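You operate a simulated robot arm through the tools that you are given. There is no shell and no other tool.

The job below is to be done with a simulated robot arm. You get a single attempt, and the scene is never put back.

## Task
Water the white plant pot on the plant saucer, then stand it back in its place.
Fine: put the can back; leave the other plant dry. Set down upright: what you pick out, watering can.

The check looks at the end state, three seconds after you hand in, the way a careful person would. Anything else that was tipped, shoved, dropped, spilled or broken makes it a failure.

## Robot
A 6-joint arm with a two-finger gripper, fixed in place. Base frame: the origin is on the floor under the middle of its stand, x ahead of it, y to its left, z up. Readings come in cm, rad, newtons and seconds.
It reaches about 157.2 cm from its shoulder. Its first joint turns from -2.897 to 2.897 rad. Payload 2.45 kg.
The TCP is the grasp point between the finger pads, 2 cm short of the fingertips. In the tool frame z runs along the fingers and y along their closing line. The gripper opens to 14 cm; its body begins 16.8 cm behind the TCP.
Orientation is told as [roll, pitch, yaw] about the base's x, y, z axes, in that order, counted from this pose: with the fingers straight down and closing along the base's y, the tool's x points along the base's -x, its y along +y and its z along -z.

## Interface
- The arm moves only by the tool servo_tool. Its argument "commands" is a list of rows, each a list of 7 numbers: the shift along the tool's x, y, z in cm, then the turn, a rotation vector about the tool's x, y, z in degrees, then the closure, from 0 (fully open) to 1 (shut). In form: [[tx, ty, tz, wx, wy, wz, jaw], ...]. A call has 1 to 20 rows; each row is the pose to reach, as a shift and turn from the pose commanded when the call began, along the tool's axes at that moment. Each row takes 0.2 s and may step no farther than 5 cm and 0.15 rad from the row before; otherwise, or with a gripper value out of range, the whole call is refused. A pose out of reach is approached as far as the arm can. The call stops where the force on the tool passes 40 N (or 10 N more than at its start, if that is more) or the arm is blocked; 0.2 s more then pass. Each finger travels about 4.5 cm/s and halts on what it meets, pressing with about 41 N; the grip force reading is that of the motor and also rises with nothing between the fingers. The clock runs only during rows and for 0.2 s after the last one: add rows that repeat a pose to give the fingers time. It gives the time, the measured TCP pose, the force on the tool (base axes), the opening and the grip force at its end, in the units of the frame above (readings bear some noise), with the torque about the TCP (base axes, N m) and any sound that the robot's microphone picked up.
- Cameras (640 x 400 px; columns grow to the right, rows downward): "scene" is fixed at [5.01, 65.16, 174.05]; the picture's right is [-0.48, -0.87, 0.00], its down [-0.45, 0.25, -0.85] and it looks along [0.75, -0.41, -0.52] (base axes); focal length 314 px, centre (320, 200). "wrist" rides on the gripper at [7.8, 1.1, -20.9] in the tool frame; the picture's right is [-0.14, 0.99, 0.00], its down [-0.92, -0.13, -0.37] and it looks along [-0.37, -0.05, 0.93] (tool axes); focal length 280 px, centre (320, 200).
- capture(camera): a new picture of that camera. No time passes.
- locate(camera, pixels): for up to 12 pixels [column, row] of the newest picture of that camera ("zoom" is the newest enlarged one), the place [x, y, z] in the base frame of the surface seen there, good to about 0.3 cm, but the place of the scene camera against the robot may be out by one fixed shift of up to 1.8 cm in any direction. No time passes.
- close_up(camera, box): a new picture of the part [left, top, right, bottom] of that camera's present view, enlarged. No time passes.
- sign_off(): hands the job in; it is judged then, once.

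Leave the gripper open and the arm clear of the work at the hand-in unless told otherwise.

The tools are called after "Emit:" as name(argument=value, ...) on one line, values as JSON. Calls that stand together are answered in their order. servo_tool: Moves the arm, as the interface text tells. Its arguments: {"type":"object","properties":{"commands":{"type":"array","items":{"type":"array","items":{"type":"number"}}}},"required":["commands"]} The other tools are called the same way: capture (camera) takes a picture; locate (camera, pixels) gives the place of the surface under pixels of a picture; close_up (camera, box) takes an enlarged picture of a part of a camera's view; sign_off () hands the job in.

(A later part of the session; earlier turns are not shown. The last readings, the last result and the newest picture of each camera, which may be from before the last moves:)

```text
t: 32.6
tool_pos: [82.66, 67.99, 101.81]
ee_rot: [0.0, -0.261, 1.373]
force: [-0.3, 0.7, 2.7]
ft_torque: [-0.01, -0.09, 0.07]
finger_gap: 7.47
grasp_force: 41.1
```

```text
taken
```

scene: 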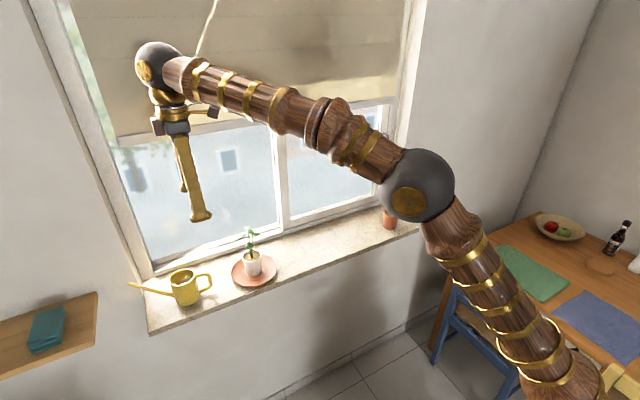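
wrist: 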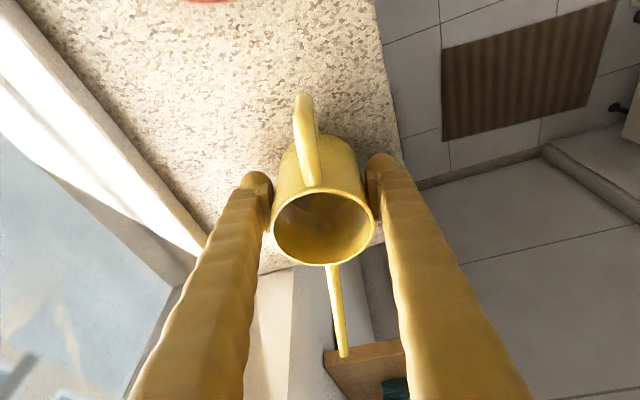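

The can is gripped (7.47 cm, 41 N) and hasn't shifted. I'll lift it straight up slowly, first by 1 cm, and read the weight.

Emit:
servo_tool(commands=[[-0.03, 0, -0.1, 0, 0, 0, 1], [-0.08, 0, -0.29, 0, 0, 0, 1], [-0.16, 0, -0.58, 0, 0, 0, 1], [-0.23, 0, -0.87, 0, 0, 0, 1], [-0.26, 0, -0.97, 0, 0, 0, 1], [-0.26, 0, -0.97, 0, 0, 0, 1]])

Emit:
capture(camera="wrist")

```text
t: 34.0
tool_pos: [82.63, 68.0, 102.67]
ee_rot: [0.0, -0.263, 1.373]
force: [0.8, -1.8, -3.6]
ft_torque: [-0.01, -0.01, 0.01]
finger_gap: 7.47
grasp_force: 41.2
```

```text
taken
```

wrist: 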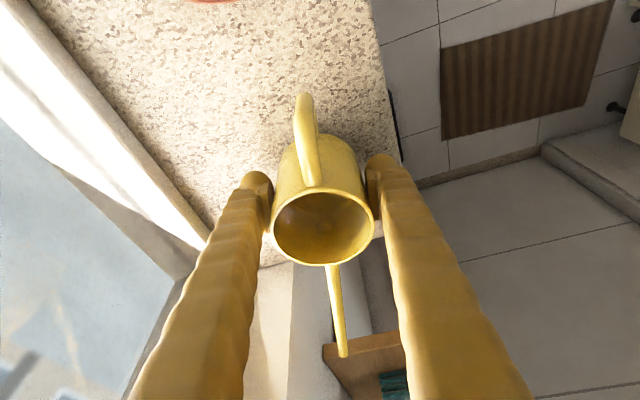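

It weighs about 4 N and hangs steadily. I'll lift it 21 cm more, smoothly.

Emit:
servo_tool(commands=[[-0.08, 0, -0.29, 0, 0, 0, 1], [-0.21, 0, -0.77, 0, 0, 0, 1], [-0.41, 0, -1.55, 0, 0, 0, 1], [-0.7, 0, -2.61, 0, 0, 0, 1], [-1.04, 0, -3.86, 0, 0, 0, 1], [-1.42, 0, -5.31, 0, 0, 0, 1], [-1.81, 0, -6.76, 0, 0, 0, 1], [-2.23, 0, -8.31, 0, 0, 0, 1], [-2.64, 0, -9.85, 0, 0, 0, 1], [-3.06, 0, -11.4, 0, 0, 0, 1], [-3.47, 0, -12.94, 0, 0, 0, 1], [-3.88, 0, -14.49, 0, 0, 0, 1], [-4.27, 0, -15.94, 0, 0, 0, 1], [-4.64, 0, -17.29, 0, 0, 0, 1], [-4.95, 0, -18.45, 0, 0, 0, 1], [-5.18, 0, -19.32, 0, 0, 0, 1], [-5.34, 0, -19.9, 0, 0, 0, 1], [-5.41, 0, -20.19, 0, 0, 0, 1], [-5.44, 0, -20.29, 0, 0, 0, 1], [-5.44, 0, -20.29, 0, 0, 0, 1]])

Emit:
capture(camera="scene")

Emit:
capture(camera="wrist")

```text
t: 38.2
tool_pos: [82.44, 67.83, 123.8]
ee_rot: [0.0, -0.262, 1.373]
force: [0.0, 0.0, -2.7]
ft_torque: [0.0, -0.04, 0.01]
finger_gap: 7.33
grasp_force: 40.8
```

```text
taken
```

scene: 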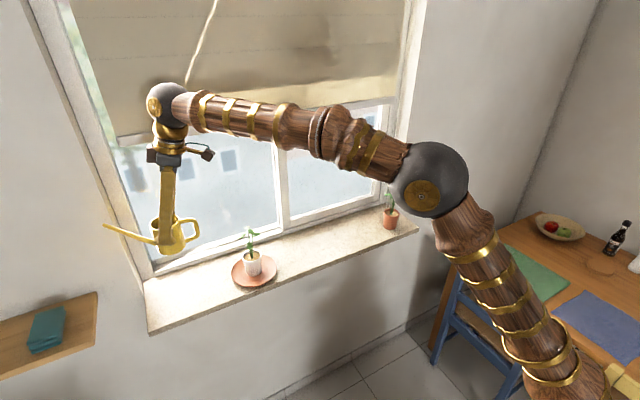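

```text
taken
```

wrist: 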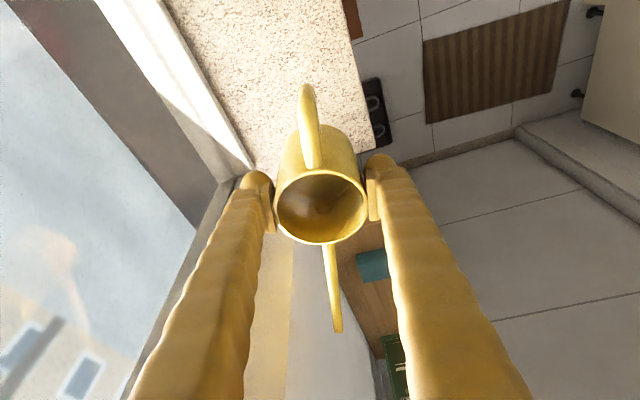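

The grip gap shrank from 7.47 to 7.33 and the can appears a bit lower between the fingers than before (rim bottom at row 245 instead of 265). I'll measure its rim now to see how far it slipped.

Emit:
locate(camera="wrist", pixels=[[277, 205], [365, 205], [318, 172], [325, 242], [336, 328], [306, 90], [313, 150], [320, 190], [320, 210]])

Emit:
close_up(camera="scene", box=[90, 120, 250, 280])

```text
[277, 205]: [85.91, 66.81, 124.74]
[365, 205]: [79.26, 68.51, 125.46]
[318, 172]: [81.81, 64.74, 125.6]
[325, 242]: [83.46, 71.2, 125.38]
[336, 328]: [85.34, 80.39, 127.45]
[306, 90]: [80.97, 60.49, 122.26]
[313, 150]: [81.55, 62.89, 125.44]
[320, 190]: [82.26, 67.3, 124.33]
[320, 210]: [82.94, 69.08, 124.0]
```

```text
2.50 times, centred on (170, 200) of scene
```

zoom: 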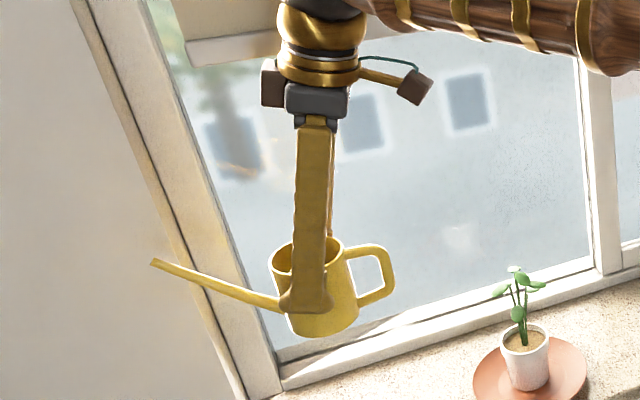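

The can has slid about 2.6 cm down between the pads while staying upright (rim now only 1.6 cm above the grasp point). I'll hold for one row and see whether it keeps sliding when still.

Emit:
servo_tool(commands=[[0, 0, 0, 0, 0, 0, 1]])

Emit:
capture(camera="wrist")

Emit:
locate(camera="wrist", pixels=[[277, 205], [365, 205], [318, 172], [325, 242], [336, 328]])

```text
t: 38.6
tool_pos: [82.57, 67.97, 123.8]
ee_rot: [0.0, -0.261, 1.374]
force: [0.1, 0.2, -2.8]
ft_torque: [0.03, 0.0, 0.01]
finger_gap: 7.32
grasp_force: 41.3
```

```text
taken
```

wrist: 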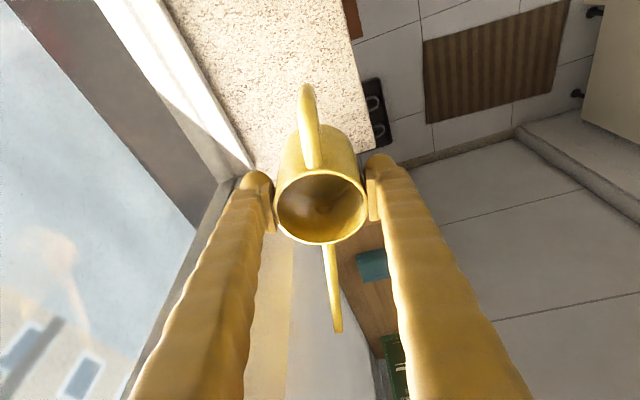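

```text
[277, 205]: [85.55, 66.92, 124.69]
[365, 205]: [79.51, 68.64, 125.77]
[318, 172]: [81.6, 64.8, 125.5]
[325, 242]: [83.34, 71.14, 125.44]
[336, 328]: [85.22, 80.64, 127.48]
```

It holds while still, so the slide came with the lifting motion. From here I only need sideways and downward moves, so I'll go gently: 13 cm toward the room (-x) so I can pass in front of the plant, then check the can again.

Emit:
servo_tool(commands=[[0.04, 0.2, -0.01, 0, 0, 0, 1], [0.13, 0.69, -0.04, 0, 0, 0, 1], [0.26, 1.37, -0.07, 0, 0, 0, 1], [0.43, 2.26, -0.12, 0, 0, 0, 1], [0.62, 3.24, -0.17, 0, 0, 0, 1], [0.83, 4.32, -0.22, 0, 0, 0, 1], [1.04, 5.4, -0.28, 0, 0, 0, 1], [1.25, 6.47, -0.34, 0, 0, 0, 1], [1.46, 7.55, -0.39, 0, 0, 0, 1], [1.66, 8.63, -0.45, 0, 0, 0, 1], [1.85, 9.61, -0.5, 0, 0, 0, 1], [2.04, 10.59, -0.55, 0, 0, 0, 1], [2.19, 11.38, -0.59, 0, 0, 0, 1], [2.32, 12.07, -0.62, 0, 0, 0, 1], [2.4, 12.46, -0.65, 0, 0, 0, 1], [2.45, 12.7, -0.66, 0, 0, 0, 1], [2.46, 12.75, -0.66, 0, 0, 0, 1], [2.46, 12.75, -0.66, 0, 0, 0, 1]])

Emit:
capture(camera="wrist")

Emit:
capture(camera="scene")

```text
t: 42.4
tool_pos: [69.57, 67.95, 123.59]
ee_rot: [0.001, -0.262, 1.372]
force: [0.1, -0.7, -3.4]
ft_torque: [0.0, 0.02, 0.03]
finger_gap: 7.36
grasp_force: 40.7
```

```text
taken
```

wrist: 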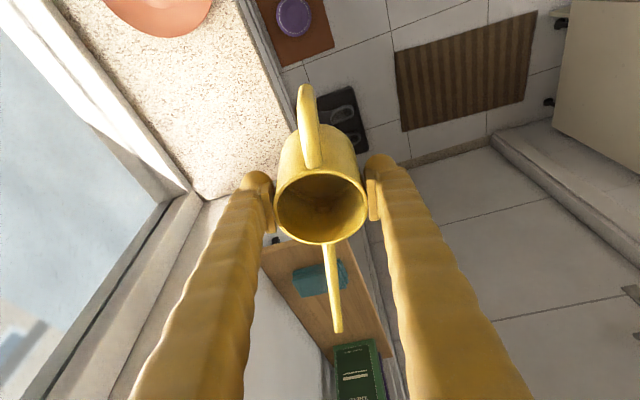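

```text
taken
```

scene: 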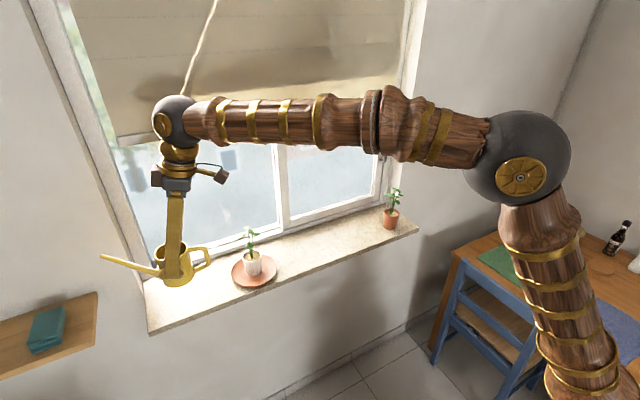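

No further slip. Now I'll carry it along -y in front of the plant (x≈68, plant leaves start at x≈78.5), lowering a little, to about (68, 33, 116).

Emit:
servo_tool(commands=[[0.37, -0.05, -0.02, 0, 0, 0, 1], [1.1, -0.15, -0.05, 0, 0, 0, 1], [2.19, -0.31, -0.09, 0, 0, 0, 1], [3.66, -0.51, -0.15, 0, 0, 0, 1], [5.49, -0.76, -0.23, 0, 0, 0, 1], [7.5, -1.04, -0.31, 0, 0, 0, 1], [9.69, -1.35, -0.4, 0, 0, 0, 1], [11.89, -1.65, -0.49, 0, 0, 0, 1], [14.08, -1.96, -0.59, 0, 0, 0, 1], [16.28, -2.27, -0.68, 0, 0, 0, 1], [18.47, -2.57, -0.77, 0, 0, 0, 1], [20.67, -2.88, -0.86, 0, 0, 0, 1], [22.86, -3.18, -0.95, 0, 0, 0, 1], [25.06, -3.49, -1.04, 0, 0, 0, 1], [27.25, -3.79, -1.13, 0, 0, 0, 1], [29.45, -4.1, -1.22, 0, 0, 0, 1], [31.64, -4.4, -1.31, 0, 0, 0, 1], [33.47, -4.66, -1.39, 0, 0, 0, 1], [34.93, -4.86, -1.45, 0, 0, 0, 1], [35.6, -4.96, -1.48, 0, 0, 0, 1]])

Emit:
capture(camera="wrist")

Emit:
capture(camera="scene")

```text
t: 46.6
tool_pos: [67.64, 32.87, 116.01]
ee_rot: [0.001, -0.262, 1.373]
force: [-0.9, -0.5, -2.2]
ft_torque: [0.01, -0.02, 0.02]
finger_gap: 7.3
grasp_force: 41.2
```

```text
taken
```

wrist: 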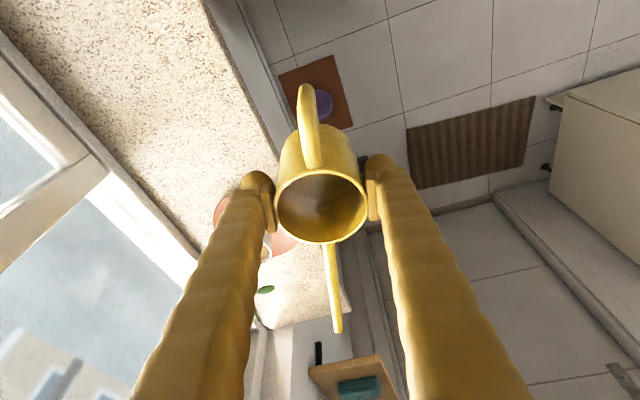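

```text
taken
```

scene: 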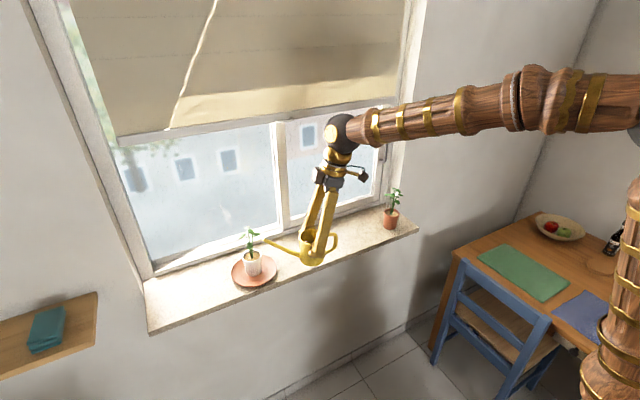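

The can is still steady. The pot axis is at (82.3, 47.0), its rim z≈105.1, and the leaves start at about z 110.5, so the spout should come in at tip height ≈108.3 from the -y side. First I'll go to a staging point (74, 27, 111).

Emit:
servo_tool(commands=[[0.17, -0.22, 0.11, 0, 0, 0, 1], [0.57, -0.74, 0.37, 0, 0, 0, 1], [1.13, -1.48, 0.73, 0, 0, 0, 1], [1.87, -2.44, 1.21, 0, 0, 0, 1], [2.66, -3.47, 1.72, 0, 0, 0, 1], [3.45, -4.51, 2.23, 0, 0, 0, 1], [4.25, -5.54, 2.75, 0, 0, 0, 1], [4.92, -6.43, 3.18, 0, 0, 0, 1], [5.38, -7.02, 3.48, 0, 0, 0, 1], [5.6, -7.32, 3.62, 0, 0, 0, 1], [5.66, -7.39, 3.66, 0, 0, 0, 1], [5.66, -7.39, 3.66, 0, 0, 0, 1]])

Emit:
capture(camera="wrist")

Emit:
close_up(camera="scene", box=[200, 150, 400, 310])

```text
t: 49.2
tool_pos: [73.89, 27.1, 110.98]
ee_rot: [-0.002, -0.262, 1.373]
force: [0.6, 0.2, -3.2]
ft_torque: [0.02, -0.03, 0.0]
finger_gap: 7.29
grasp_force: 41.1
```

```text
taken
```

wrist: 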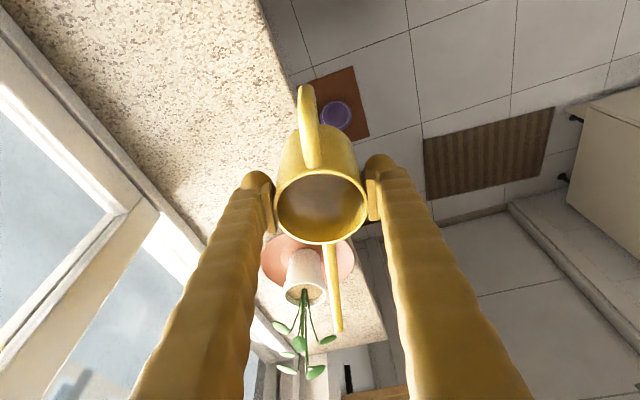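

```text
2.50 times, centred on (300, 230) of scene
```

zoom: 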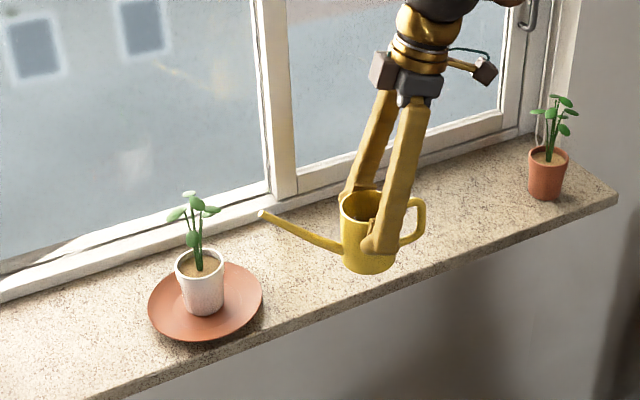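

The wrist camera now sees spout tip (338,330) and the pot (304,275) together. I'll read both for the alignment.

Emit:
locate(camera="wrist", pixels=[[338, 328], [333, 290], [286, 290], [320, 298], [303, 255], [305, 296], [297, 293], [314, 297], [277, 205], [325, 242], [320, 210], [320, 195]])

Emit:
close_up(camera="wrist", box=[240, 220, 400, 390])

```text
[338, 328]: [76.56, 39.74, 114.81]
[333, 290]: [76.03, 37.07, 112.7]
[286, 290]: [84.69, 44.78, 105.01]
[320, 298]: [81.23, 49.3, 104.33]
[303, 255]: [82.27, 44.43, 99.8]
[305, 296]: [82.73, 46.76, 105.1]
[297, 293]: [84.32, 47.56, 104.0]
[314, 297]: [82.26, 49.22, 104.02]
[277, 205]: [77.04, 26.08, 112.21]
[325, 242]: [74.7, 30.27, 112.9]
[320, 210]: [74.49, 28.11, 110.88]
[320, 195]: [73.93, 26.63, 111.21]
```

```text
2.35 times, centred on (320, 305) of wrist
```

zoom: 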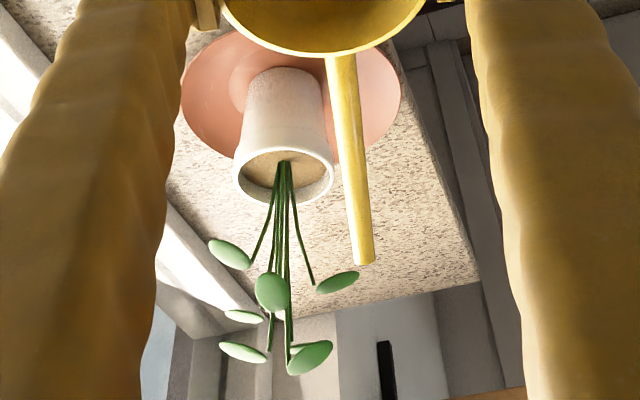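

I'll read the pot rim in the enlarged picture.

Emit:
locate(camera="zoom", pixels=[[236, 180], [331, 175], [285, 147], [280, 202], [255, 165], [310, 172], [285, 163], [230, 255], [272, 292], [338, 283], [243, 317], [310, 357]])

```text
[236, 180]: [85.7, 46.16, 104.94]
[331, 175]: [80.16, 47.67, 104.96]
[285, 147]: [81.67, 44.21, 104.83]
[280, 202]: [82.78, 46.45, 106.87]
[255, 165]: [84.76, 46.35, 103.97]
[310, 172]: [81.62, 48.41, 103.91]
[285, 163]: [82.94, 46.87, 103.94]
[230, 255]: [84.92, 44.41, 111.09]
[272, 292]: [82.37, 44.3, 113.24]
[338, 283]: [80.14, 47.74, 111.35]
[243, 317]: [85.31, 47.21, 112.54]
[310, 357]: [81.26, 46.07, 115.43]
```

The pot axis is at (82.75, 46.9), soil z≈104, rim z≈105. I'll move to a standoff 4 cm short of the pouring point while pre-tilting the can 10° (flow should only start near 15°).

Emit:
servo_tool(commands=[[-0.04, -0.14, 0.14, 0, 0.3, 0, 1], [-0.13, -0.47, 0.46, 0, 1, 0, 1], [-0.26, -0.94, 0.93, 0, 2, 0, 1], [-0.42, -1.5, 1.48, 0, 3.2, 0, 1], [-0.59, -2.11, 2.08, 0, 4.5, 0, 1], [-0.76, -2.71, 2.69, 0, 5.8, 0, 1], [-0.93, -3.32, 3.29, 0, 7.1, 0, 1], [-1.07, -3.84, 3.8, 0, 8.2, 0, 1], [-1.19, -4.26, 4.21, 0, 9.1, 0, 1], [-1.27, -4.54, 4.49, 0, 9.7, 0, 1], [-1.31, -4.68, 4.63, 0, 10, 0, 1], [-1.31, -4.68, 4.63, 0, 10, 0, 1]])

Emit:
capture(camera="wrist")

Emit:
close_up(camera="scene", box=[200, 150, 400, 310])

```text
t: 51.8
tool_pos: [79.01, 28.4, 106.88]
ee_rot: [-0.002, -0.087, 1.372]
force: [-0.5, 0.1, -3.4]
ft_torque: [0.02, 0.03, -0.01]
finger_gap: 7.32
grasp_force: 41.2
```

```text
taken
```

wrist: 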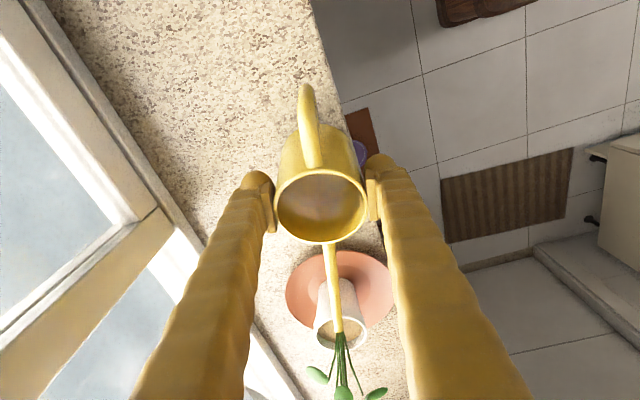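

```text
2.50 times, centred on (300, 230) of scene
```

zoom: 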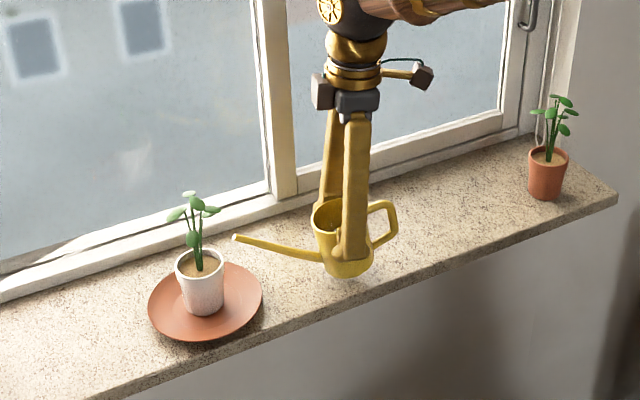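

Well aligned: spout points at the pot. I'll read tip, rim and soil from here.

Emit:
close_up(camera="wrist", box=[260, 230, 420, 400])

```text
2.35 times, centred on (340, 315) of wrist
```

zoom: 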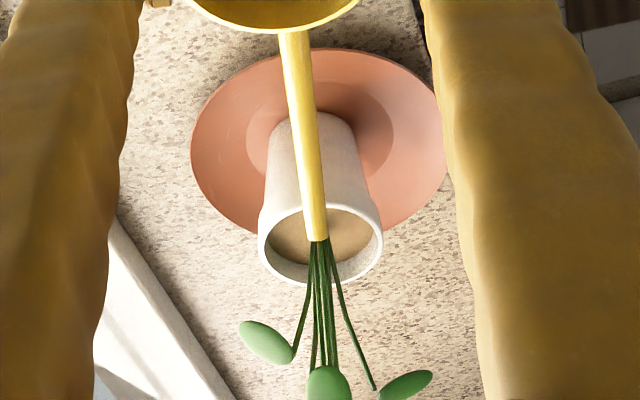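

Emit:
locate(camera="zoom", pixels=[[316, 236], [318, 243], [310, 200], [262, 240], [381, 240], [320, 283], [290, 245], [350, 230], [318, 262], [265, 340], [328, 385], [405, 385]])

```text
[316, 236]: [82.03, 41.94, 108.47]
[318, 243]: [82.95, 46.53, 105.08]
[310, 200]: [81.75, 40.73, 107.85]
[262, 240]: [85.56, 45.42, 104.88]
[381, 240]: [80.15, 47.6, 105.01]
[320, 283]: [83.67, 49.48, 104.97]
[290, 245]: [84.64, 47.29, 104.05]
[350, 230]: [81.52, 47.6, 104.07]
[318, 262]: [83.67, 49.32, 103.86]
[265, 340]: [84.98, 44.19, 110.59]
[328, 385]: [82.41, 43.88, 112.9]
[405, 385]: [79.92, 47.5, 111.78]
```

Tip is at (82.1, 42.1, 108.5); the pot axis refined is (82.9, 46.7) and lies straight ahead, 4.7 cm along the spout. I'll advance 3.0 cm and go down 0.8 cm so the tip is just inside the near rim, short of the stems.

Emit:
servo_tool(commands=[[-0.1, 0, 0.04, 0, 0, 0, 1], [-0.35, 0.01, 0.13, 0, 0, 0, 1], [-0.75, 0.02, 0.27, 0, 0, 0, 1], [-1.25, 0.03, 0.45, 0, 0, 0, 1], [-1.75, 0.05, 0.63, 0, 0, 0, 1], [-2.25, 0.06, 0.81, 0, 0, 0, 1], [-2.65, 0.07, 0.95, 0, 0, 0, 1], [-2.9, 0.08, 1.04, 0, 0, 0, 1], [-2.95, 0.08, 1.06, 0, 0, 0, 1], [-2.95, 0.08, 1.06, 0, 0, 0, 1]])

Emit:
close_up(camera="wrist", box=[260, 230, 420, 400])

Emit:
close_up(camera="scene", box=[220, 190, 340, 300])

```text
t: 54.0
tool_pos: [79.39, 31.53, 106.03]
ee_rot: [0.001, -0.089, 1.373]
force: [0.4, -0.4, -3.7]
ft_torque: [0.01, 0.0, -0.03]
finger_gap: 7.28
grasp_force: 40.3
```

```text
2.35 times, centred on (340, 315) of wrist
```

zoom: 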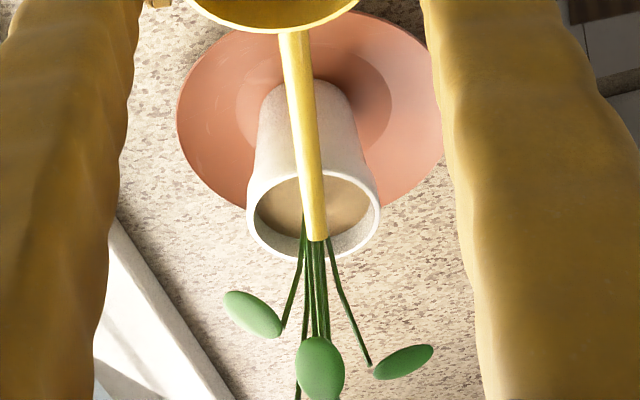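

```text
3.64 times, centred on (280, 245) of scene
```

zoom: 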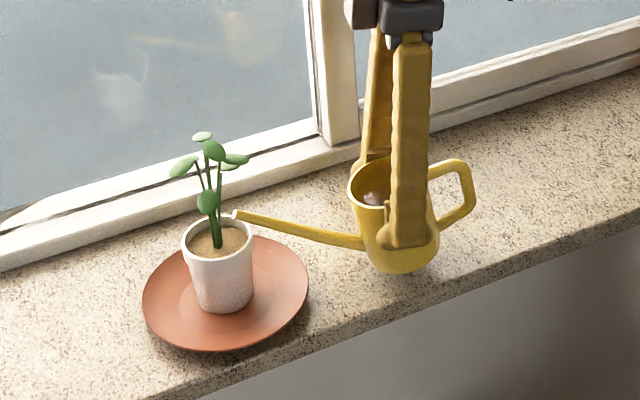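

The spout tip is now just over the near rim in both views. I'll take the wrist close-up again and read tip and rim points.

Emit:
close_up(camera="wrist", box=[290, 280, 390, 370])

```text
4.44 times, centred on (340, 325) of wrist
```

zoom: 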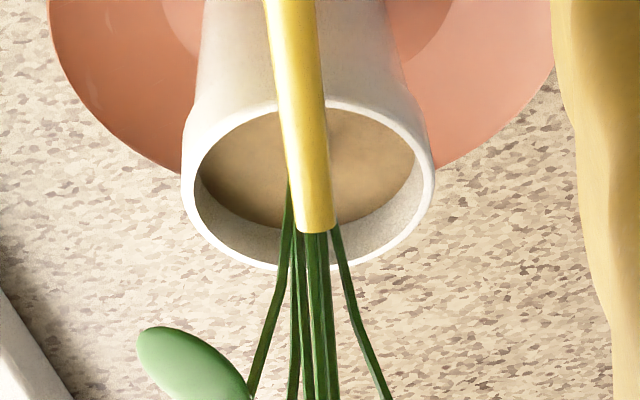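

Emit:
locate(camera="zoom", pixels=[[312, 225], [305, 180], [188, 185], [430, 185], [280, 107], [360, 108], [290, 262], [240, 170], [370, 170], [313, 260], [345, 260], [275, 300]])

```text
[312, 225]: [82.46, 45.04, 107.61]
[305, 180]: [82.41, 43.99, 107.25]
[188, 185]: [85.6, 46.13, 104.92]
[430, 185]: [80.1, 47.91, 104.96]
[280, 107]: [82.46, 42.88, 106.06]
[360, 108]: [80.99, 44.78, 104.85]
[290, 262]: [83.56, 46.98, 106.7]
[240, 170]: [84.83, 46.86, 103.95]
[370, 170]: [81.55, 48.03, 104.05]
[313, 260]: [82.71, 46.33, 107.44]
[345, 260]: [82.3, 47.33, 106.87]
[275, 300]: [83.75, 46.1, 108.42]
```

The tip is at (82.5, 45.2, 107.6), about 1.5 cm short of the pot axis and well inside the rim, with clearance to the stems. I'll tilt the can about its spout tip, 1° per row, to 15°, and listen and look.

Emit:
servo_tool(commands=[[0, 0, -0.24, 0, 1, 0, 1], [0, 0, -0.49, 0, 2, 0, 1], [0, 0, -0.73, 0, 3, 0, 1], [-0.01, 0, -0.98, 0, 4, 0, 1], [-0.02, 0, -1.22, 0, 5, 0, 1], [-0.02, 0, -1.22, 0, 5, 0, 1]])

Emit:
close_up(camera="scene", box=[220, 190, 340, 300])

Emit:
close_up(camera="wrist", box=[250, 160, 410, 370])

```text
t: 55.4
tool_pos: [79.59, 31.37, 107.3]
ee_rot: [0.0, 0.001, 1.373]
force: [0.2, 0.0, -3.3]
ft_torque: [0.03, -0.04, 0.01]
finger_gap: 7.29
grasp_force: 41.1
```

```text
3.64 times, centred on (280, 245) of scene
```

zoom: 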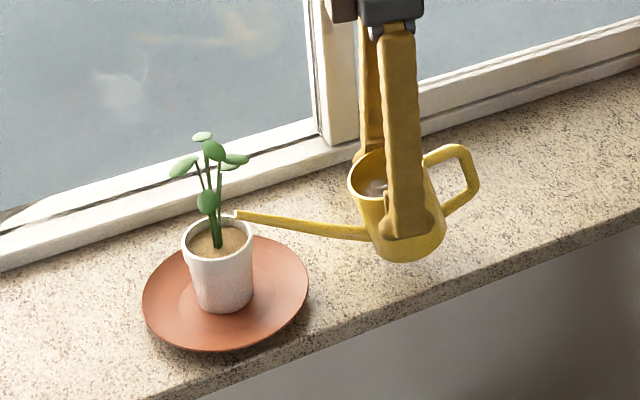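

```text
1.90 times, centred on (330, 265) of wrist
```

zoom: 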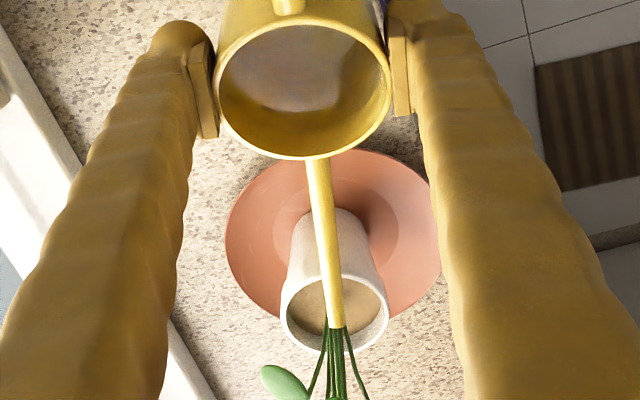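

No flow or sound yet at 15°. I'll check the tip's position and the water level before tilting on.

Emit:
locate(camera="zoom", pixels=[[337, 325], [300, 60], [260, 80], [340, 70], [222, 70], [388, 70], [305, 155], [300, 100], [285, 320], [388, 315]])

```text
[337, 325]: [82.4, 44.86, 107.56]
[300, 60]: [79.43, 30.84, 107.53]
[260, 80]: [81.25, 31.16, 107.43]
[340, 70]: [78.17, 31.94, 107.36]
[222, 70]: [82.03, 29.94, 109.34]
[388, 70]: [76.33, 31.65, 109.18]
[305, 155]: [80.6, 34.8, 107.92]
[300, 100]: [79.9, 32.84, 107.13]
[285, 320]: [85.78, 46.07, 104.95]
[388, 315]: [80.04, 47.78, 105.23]
```

Water stands at 107.45, just at the tip's opening (top 107.56). I'll tilt 2° more and hold a moment.

Emit:
servo_tool(commands=[[0, 0, -0.12, 0, 0.5, 0, 1], [0, 0, -0.24, 0, 1, 0, 1], [0, 0, -0.37, 0, 1.5, 0, 1], [0, 0, -0.49, 0, 2, 0, 1], [0, 0, -0.49, 0, 2, 0, 1], [0, 0, -0.49, 0, 2, 0, 1]])

Emit:
close_up(camera="scene", box=[220, 190, 340, 300])

Emit:
close_up(camera="wrist", box=[250, 160, 410, 370])

Emit:
locate(camera="zoom", pixels=[[337, 325], [300, 60], [260, 80], [340, 70], [300, 100], [305, 155], [310, 310], [365, 310]])

```text
t: 56.8
tool_pos: [79.55, 31.37, 107.52]
ee_rot: [-0.001, 0.035, 1.374]
force: [0.6, -0.6, -2.9]
ft_torque: [0.04, -0.03, 0.01]
finger_gap: 7.31
grasp_force: 41.2
```

```text
3.64 times, centred on (280, 245) of scene
```

zoom: 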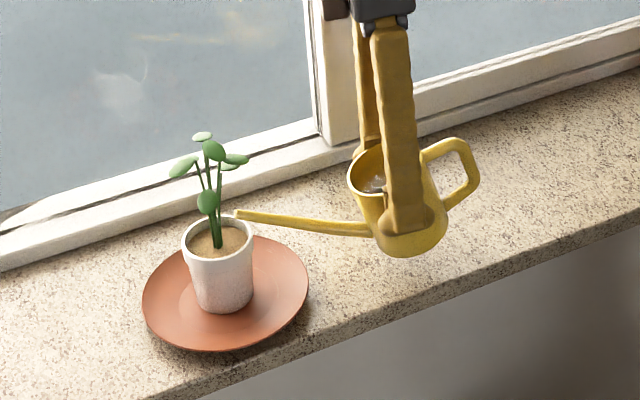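

```text
1.90 times, centred on (330, 265) of wrist
```

zoom: 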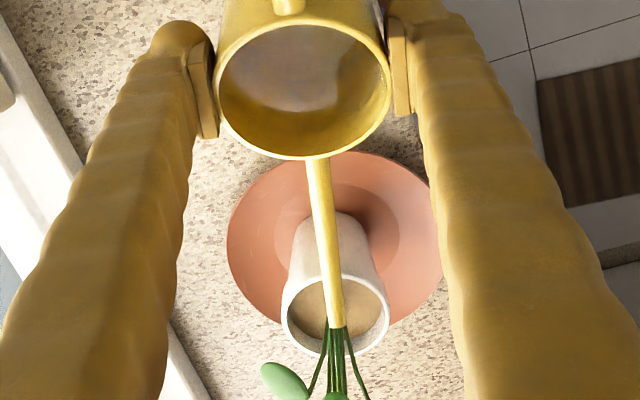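

```text
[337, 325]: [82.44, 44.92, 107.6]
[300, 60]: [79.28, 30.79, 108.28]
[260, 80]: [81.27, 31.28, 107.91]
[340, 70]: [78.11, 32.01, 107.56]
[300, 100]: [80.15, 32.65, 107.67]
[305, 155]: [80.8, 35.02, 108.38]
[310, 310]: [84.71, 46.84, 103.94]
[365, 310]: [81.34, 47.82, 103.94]
```

Water level ~107.7 is now at or just over the tip top; rim front is 108.4, so no overflow. I'll tilt 2° more and hold.

Emit:
servo_tool(commands=[[0, 0, -0.12, 0, 0.5, 0, 1], [0, 0, -0.24, 0, 1, 0, 1], [0, 0, -0.37, 0, 1.5, 0, 1], [0, 0, -0.49, 0, 2, 0, 1], [0, 0, -0.49, 0, 2, 0, 1], [0, 0, -0.49, 0, 2, 0, 1]])

Emit:
close_up(camera="scene", box=[220, 190, 340, 300])

Emit:
close_up(camera="wrist", box=[250, 160, 410, 370])

Emit:
locate(camera="zoom", pixels=[[337, 325], [300, 60], [260, 80], [340, 70], [300, 100], [305, 155], [310, 310], [365, 310]])

```text
t: 58.2
tool_pos: [79.38, 31.24, 108.26]
ee_rot: [0.0, 0.069, 1.373]
force: [0.3, 0.3, -2.7]
ft_torque: [-0.01, 0.01, 0.01]
finger_gap: 7.27
grasp_force: 40.9
```

```text
3.64 times, centred on (280, 245) of scene
```

zoom: 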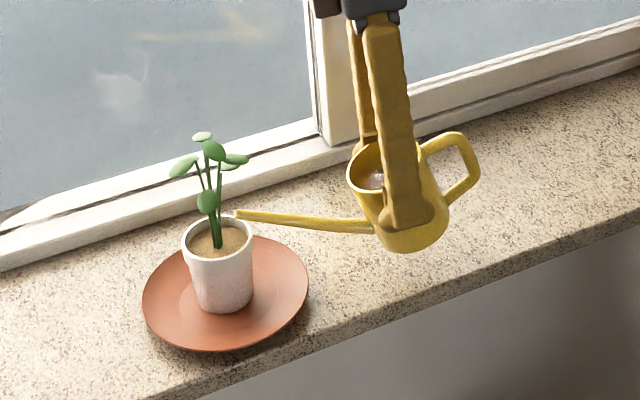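

```text
1.90 times, centred on (330, 265) of wrist
```

zoom: 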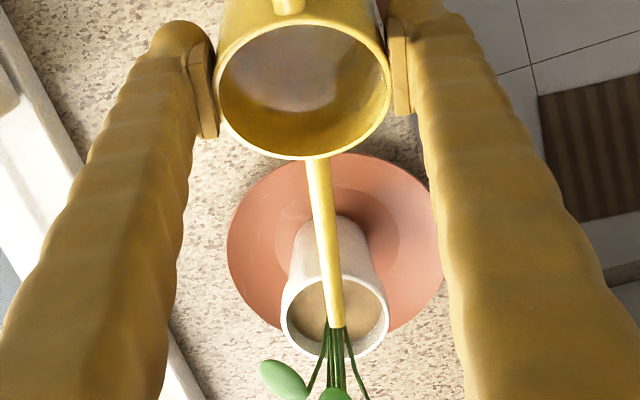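

```text
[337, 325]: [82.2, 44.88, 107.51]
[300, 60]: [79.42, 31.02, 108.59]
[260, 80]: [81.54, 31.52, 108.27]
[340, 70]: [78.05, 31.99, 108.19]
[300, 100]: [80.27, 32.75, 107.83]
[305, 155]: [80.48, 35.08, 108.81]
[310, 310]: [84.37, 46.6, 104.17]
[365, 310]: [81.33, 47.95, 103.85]
```

The drawn water surface tilts along with the can, so I can't read true level from it; no flow at 19° yet. I'll keep tilting around the tip in small steps: to 22°, then hold.

Emit:
servo_tool(commands=[[0, 0, -0.25, 0, 1, 0, 1], [0, 0, -0.49, 0, 2, 0, 1], [0, 0, -0.74, 0, 3, 0, 1], [0, 0, -0.74, 0, 3, 0, 1], [0, 0, -0.74, 0, 3, 0, 1]])

Emit:
close_up(camera="scene", box=[220, 190, 340, 300])

Emit:
close_up(camera="wrist", box=[250, 160, 410, 370])

Emit:
locate(camera="zoom", pixels=[[337, 325], [300, 60], [260, 80], [340, 70], [300, 100], [305, 155], [310, 310], [365, 310]])

```text
t: 59.4
tool_pos: [79.49, 31.35, 108.95]
ee_rot: [0.0, 0.122, 1.375]
force: [0.2, 0.5, -2.8]
ft_torque: [0.03, 0.0, -0.03]
finger_gap: 7.26
grasp_force: 41.0
```

```text
3.64 times, centred on (280, 245) of scene
```

zoom: 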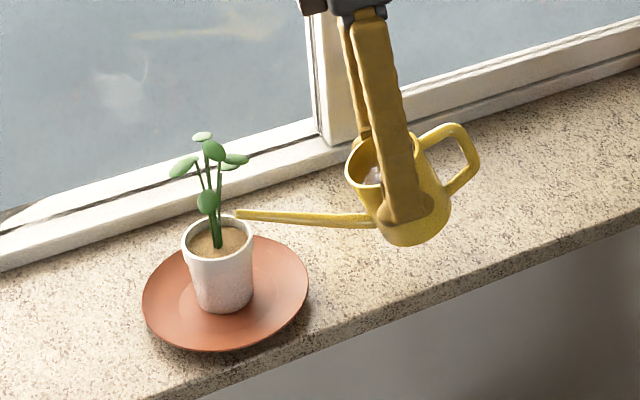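

```text
1.90 times, centred on (330, 265) of wrist
```

zoom: 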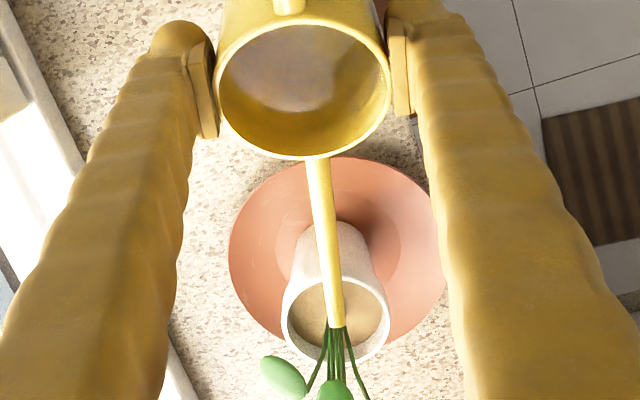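

```text
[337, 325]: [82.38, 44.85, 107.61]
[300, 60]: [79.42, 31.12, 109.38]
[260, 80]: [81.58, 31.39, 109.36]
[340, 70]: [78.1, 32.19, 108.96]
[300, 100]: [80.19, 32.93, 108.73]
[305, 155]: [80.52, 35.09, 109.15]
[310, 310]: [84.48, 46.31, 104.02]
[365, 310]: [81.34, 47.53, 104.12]
```

Still no flow at 22°, tip unmoved at (82.4, 44.9, 107.6). On to 26° in 1° steps.

Emit:
servo_tool(commands=[[0, 0, -0.25, 0, 1, 0, 1], [0, 0, -0.49, 0, 2, 0, 1], [0, 0, -0.49, 0, 2, 0, 1], [0, 0, -0.74, 0, 3, 0, 1], [-0.01, 0, -0.99, 0, 4, 0, 1], [-0.01, 0, -0.99, 0, 4, 0, 1]])

Emit:
close_up(camera="scene", box=[220, 190, 340, 300])

Emit:
close_up(camera="wrist", box=[250, 160, 410, 370])

Emit:
locate(camera="zoom", pixels=[[337, 325], [300, 60], [260, 80], [340, 70], [300, 100], [305, 155], [310, 310], [365, 310]])

```text
t: 60.8
tool_pos: [79.58, 31.51, 109.93]
ee_rot: [-0.001, 0.192, 1.373]
force: [-0.5, 0.3, -3.5]
ft_torque: [0.02, 0.0, 0.0]
finger_gap: 7.28
grasp_force: 41.2
```

```text
3.64 times, centred on (280, 245) of scene
```

zoom: 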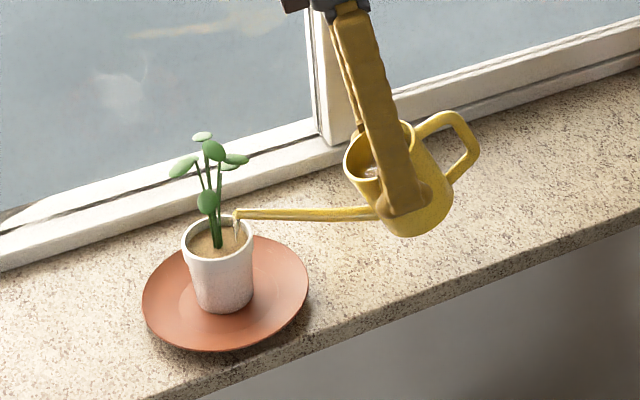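

```text
1.90 times, centred on (330, 265) of wrist
```

zoom: 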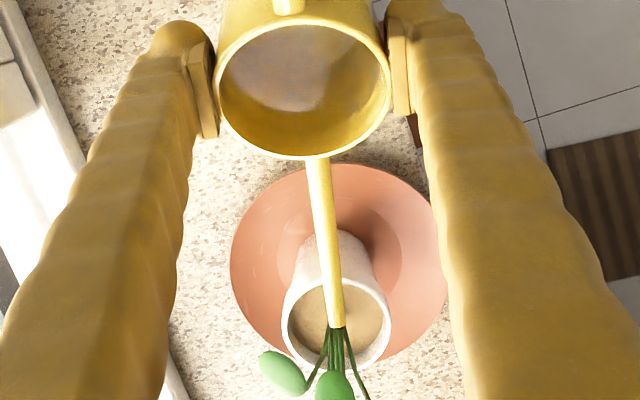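

```text
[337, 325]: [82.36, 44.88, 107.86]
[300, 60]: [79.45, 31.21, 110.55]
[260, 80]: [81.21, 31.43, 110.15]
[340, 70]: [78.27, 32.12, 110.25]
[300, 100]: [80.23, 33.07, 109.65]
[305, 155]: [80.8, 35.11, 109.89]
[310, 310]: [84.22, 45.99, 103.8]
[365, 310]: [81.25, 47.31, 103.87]
```

At 26° a thin stream has started, from the tip (237,218) into the pot in the enlarged picture. I'll zoom in on it to see where it lands.

Emit:
close_up(camera="scene", box=[250, 225, 310, 275])

Emit:
close_up(camera="wrist", box=[290, 280, 390, 370])

```text
8.00 times, centred on (280, 250) of scene
```

zoom: 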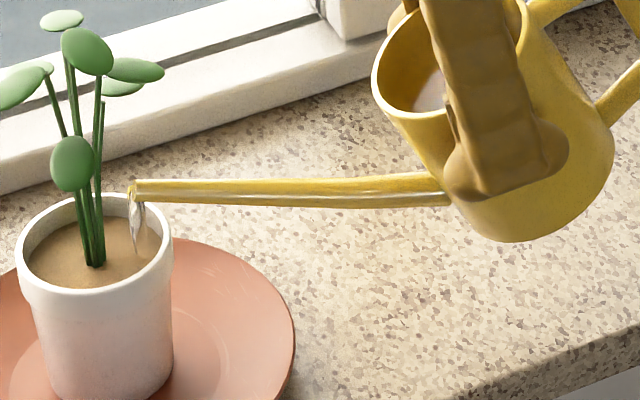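

```text
4.44 times, centred on (340, 325) of wrist
```

zoom: 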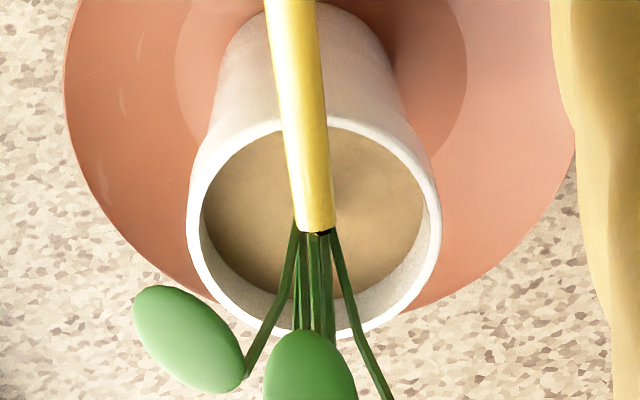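

The stream falls straight from the tip into the pot, well inside the rim. I'll hold this tilt for about a second and look again.

Emit:
servo_tool(commands=[[0, 0, 0, 0, 0, 0, 1], [0, 0, 0, 0, 0, 0, 1], [0, 0, 0, 0, 0, 0, 1], [0, 0, 0, 0, 0, 0, 1], [0, 0, 0, 0, 0, 0, 1]])

Emit:
close_up(camera="scene", box=[250, 225, 310, 275])

Emit:
close_up(camera="wrist", box=[250, 160, 410, 370])

Emit:
locate(camera="zoom", pixels=[[337, 325], [300, 60], [260, 80], [340, 70], [300, 100], [305, 155]])

```text
t: 62.0
tool_pos: [79.62, 31.49, 109.93]
ee_rot: [-0.001, 0.192, 1.375]
force: [-0.7, 0.5, -3.2]
ft_torque: [0.02, -0.05, 0.01]
finger_gap: 7.3
grasp_force: 40.9
```

```text
8.00 times, centred on (280, 250) of scene
```

zoom: 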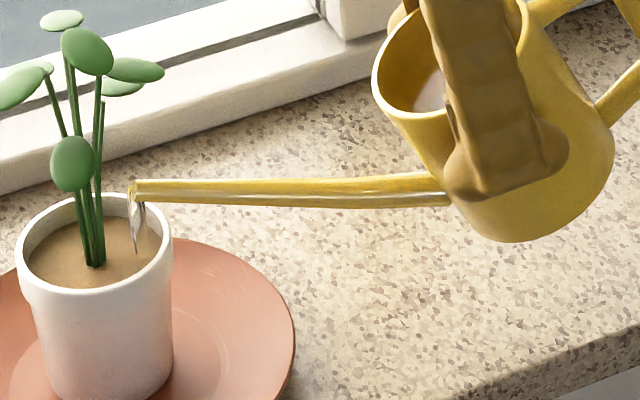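

```text
1.90 times, centred on (330, 265) of wrist
```

zoom: 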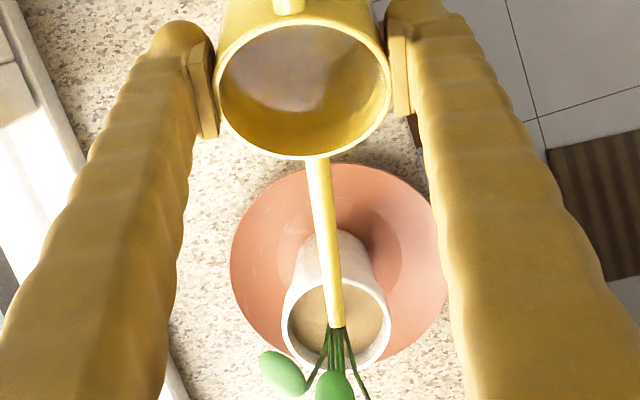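

```text
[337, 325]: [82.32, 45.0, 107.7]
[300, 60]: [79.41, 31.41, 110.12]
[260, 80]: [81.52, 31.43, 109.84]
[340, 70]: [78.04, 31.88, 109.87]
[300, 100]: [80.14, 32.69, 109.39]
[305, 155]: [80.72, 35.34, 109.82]
```

The stream keeps running thinly into the pot; soil looks only slightly changed. I'll hold for 2 more seconds.

Emit:
servo_tool(commands=[[0, 0, 0, 0, 0, 0, 1], [0, 0, 0, 0, 0, 0, 1], [0, 0, 0, 0, 0, 0, 1], [0, 0, 0, 0, 0, 0, 1], [0, 0, 0, 0, 0, 0, 1], [0, 0, 0, 0, 0, 0, 1], [0, 0, 0, 0, 0, 0, 1], [0, 0, 0, 0, 0, 0, 1], [0, 0, 0, 0, 0, 0, 1], [0, 0, 0, 0, 0, 0, 1]])

Emit:
close_up(camera="scene", box=[250, 225, 310, 275])

Emit:
close_up(camera="wrist", box=[250, 160, 410, 370])

Emit:
locate(camera="zoom", pixels=[[337, 325], [300, 60], [260, 80], [340, 70], [300, 100], [305, 155]])

```text
t: 64.2
tool_pos: [79.5, 31.56, 109.96]
ee_rot: [0.0, 0.191, 1.375]
force: [-0.6, -0.3, -3.0]
ft_torque: [0.05, 0.0, 0.0]
finger_gap: 7.28
grasp_force: 40.7
```

```text
8.00 times, centred on (280, 250) of scene
```

zoom: 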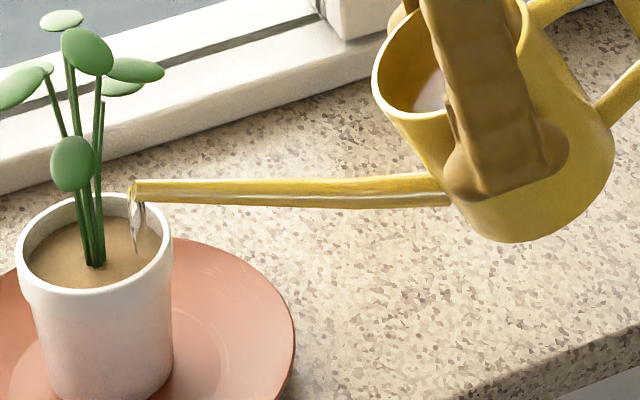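

```text
1.90 times, centred on (330, 265) of wrist
```

zoom: 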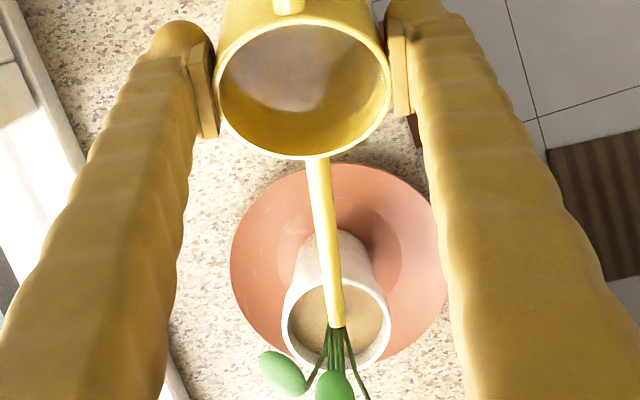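

```text
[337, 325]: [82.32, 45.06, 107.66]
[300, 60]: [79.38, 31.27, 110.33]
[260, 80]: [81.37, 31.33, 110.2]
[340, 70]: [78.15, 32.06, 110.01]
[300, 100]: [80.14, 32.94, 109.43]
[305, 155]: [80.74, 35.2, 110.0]
```

The stream is thin and steady, and the soil hardly changes. I'll tilt 2° more, keeping the tip in place, for a better flow, and hold for a second.

Emit:
servo_tool(commands=[[0.01, 0, -0.12, 0, 0.5, 0, 1], [0.01, 0, -0.25, 0, 1, 0, 1], [0.01, 0, -0.37, 0, 1.5, 0, 1], [0.01, 0, -0.49, 0, 2, 0, 1], [0.01, 0, -0.49, 0, 2, 0, 1], [0.01, 0, -0.49, 0, 2, 0, 1], [0.01, 0, -0.49, 0, 2, 0, 1], [0.01, 0, -0.49, 0, 2, 0, 1]])

Emit:
close_up(camera="wrist", box=[250, 160, 410, 370])

Emit:
close_up(camera="scene", box=[250, 225, 310, 275])

```text
t: 66.0
tool_pos: [79.5, 31.53, 110.6]
ee_rot: [0.001, 0.228, 1.374]
force: [0.1, -0.6, -3.2]
ft_torque: [0.03, -0.02, 0.02]
finger_gap: 7.26
grasp_force: 40.8
```

```text
1.90 times, centred on (330, 265) of wrist
```

zoom: 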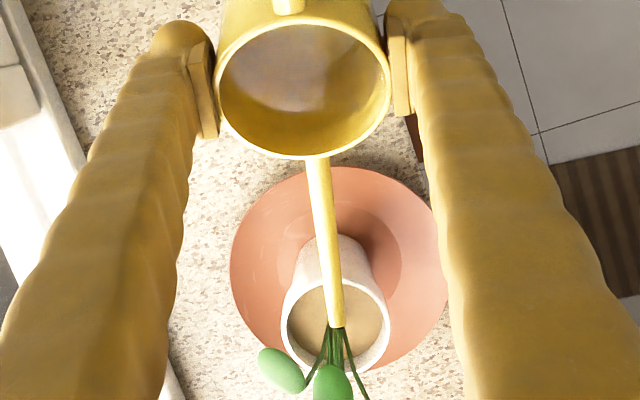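

```text
8.00 times, centred on (280, 250) of scene
```

zoom: 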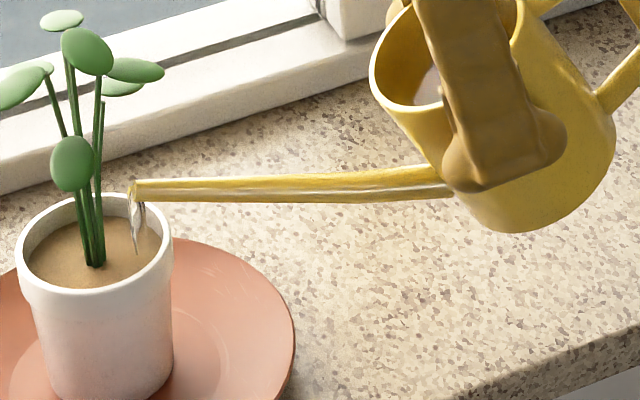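

The flow is still thin at 28°. I'll go to 32° slowly, tip fixed, and look again.

Emit:
servo_tool(commands=[[0, 0, -0.12, 0, 0.5, 0, 1], [0, 0, -0.25, 0, 1, 0, 1], [0, 0, -0.5, 0, 2, 0, 1], [0, 0, -0.75, 0, 3, 0, 1], [-0.01, 0, -1.0, 0, 4, 0, 1], [-0.01, 0, -1.0, 0, 4, 0, 1], [-0.01, 0, -1.0, 0, 4, 0, 1]])

Emit:
close_up(camera="scene", box=[250, 225, 310, 275])

Emit:
close_up(camera="wrist", box=[250, 160, 410, 370])

Emit:
locate(camera="zoom", pixels=[[337, 325], [300, 60], [260, 80], [340, 70], [300, 100], [305, 155], [222, 70], [388, 70]])

```text
t: 67.6
tool_pos: [79.64, 31.9, 111.59]
ee_rot: [0.0, 0.296, 1.372]
force: [-0.4, 0.1, -3.3]
ft_torque: [0.05, 0.03, 0.01]
finger_gap: 7.25
grasp_force: 40.4
```

```text
8.00 times, centred on (280, 250) of scene
```

zoom: 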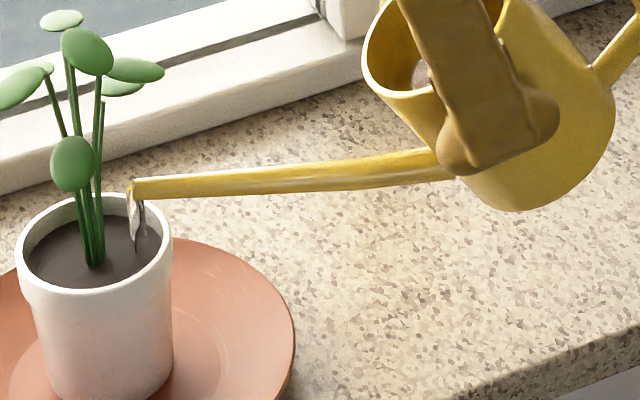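

```text
1.90 times, centred on (330, 265) of wrist
```

zoom: 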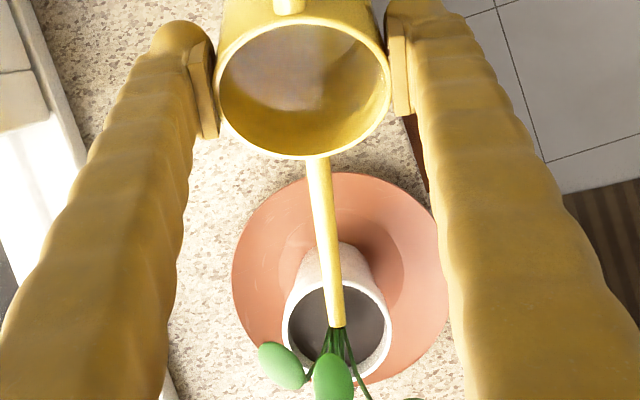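

```text
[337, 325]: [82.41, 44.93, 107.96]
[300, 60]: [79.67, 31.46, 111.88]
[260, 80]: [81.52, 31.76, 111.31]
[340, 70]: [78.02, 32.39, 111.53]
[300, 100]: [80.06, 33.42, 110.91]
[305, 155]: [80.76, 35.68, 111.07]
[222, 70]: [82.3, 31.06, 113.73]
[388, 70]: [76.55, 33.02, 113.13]
```

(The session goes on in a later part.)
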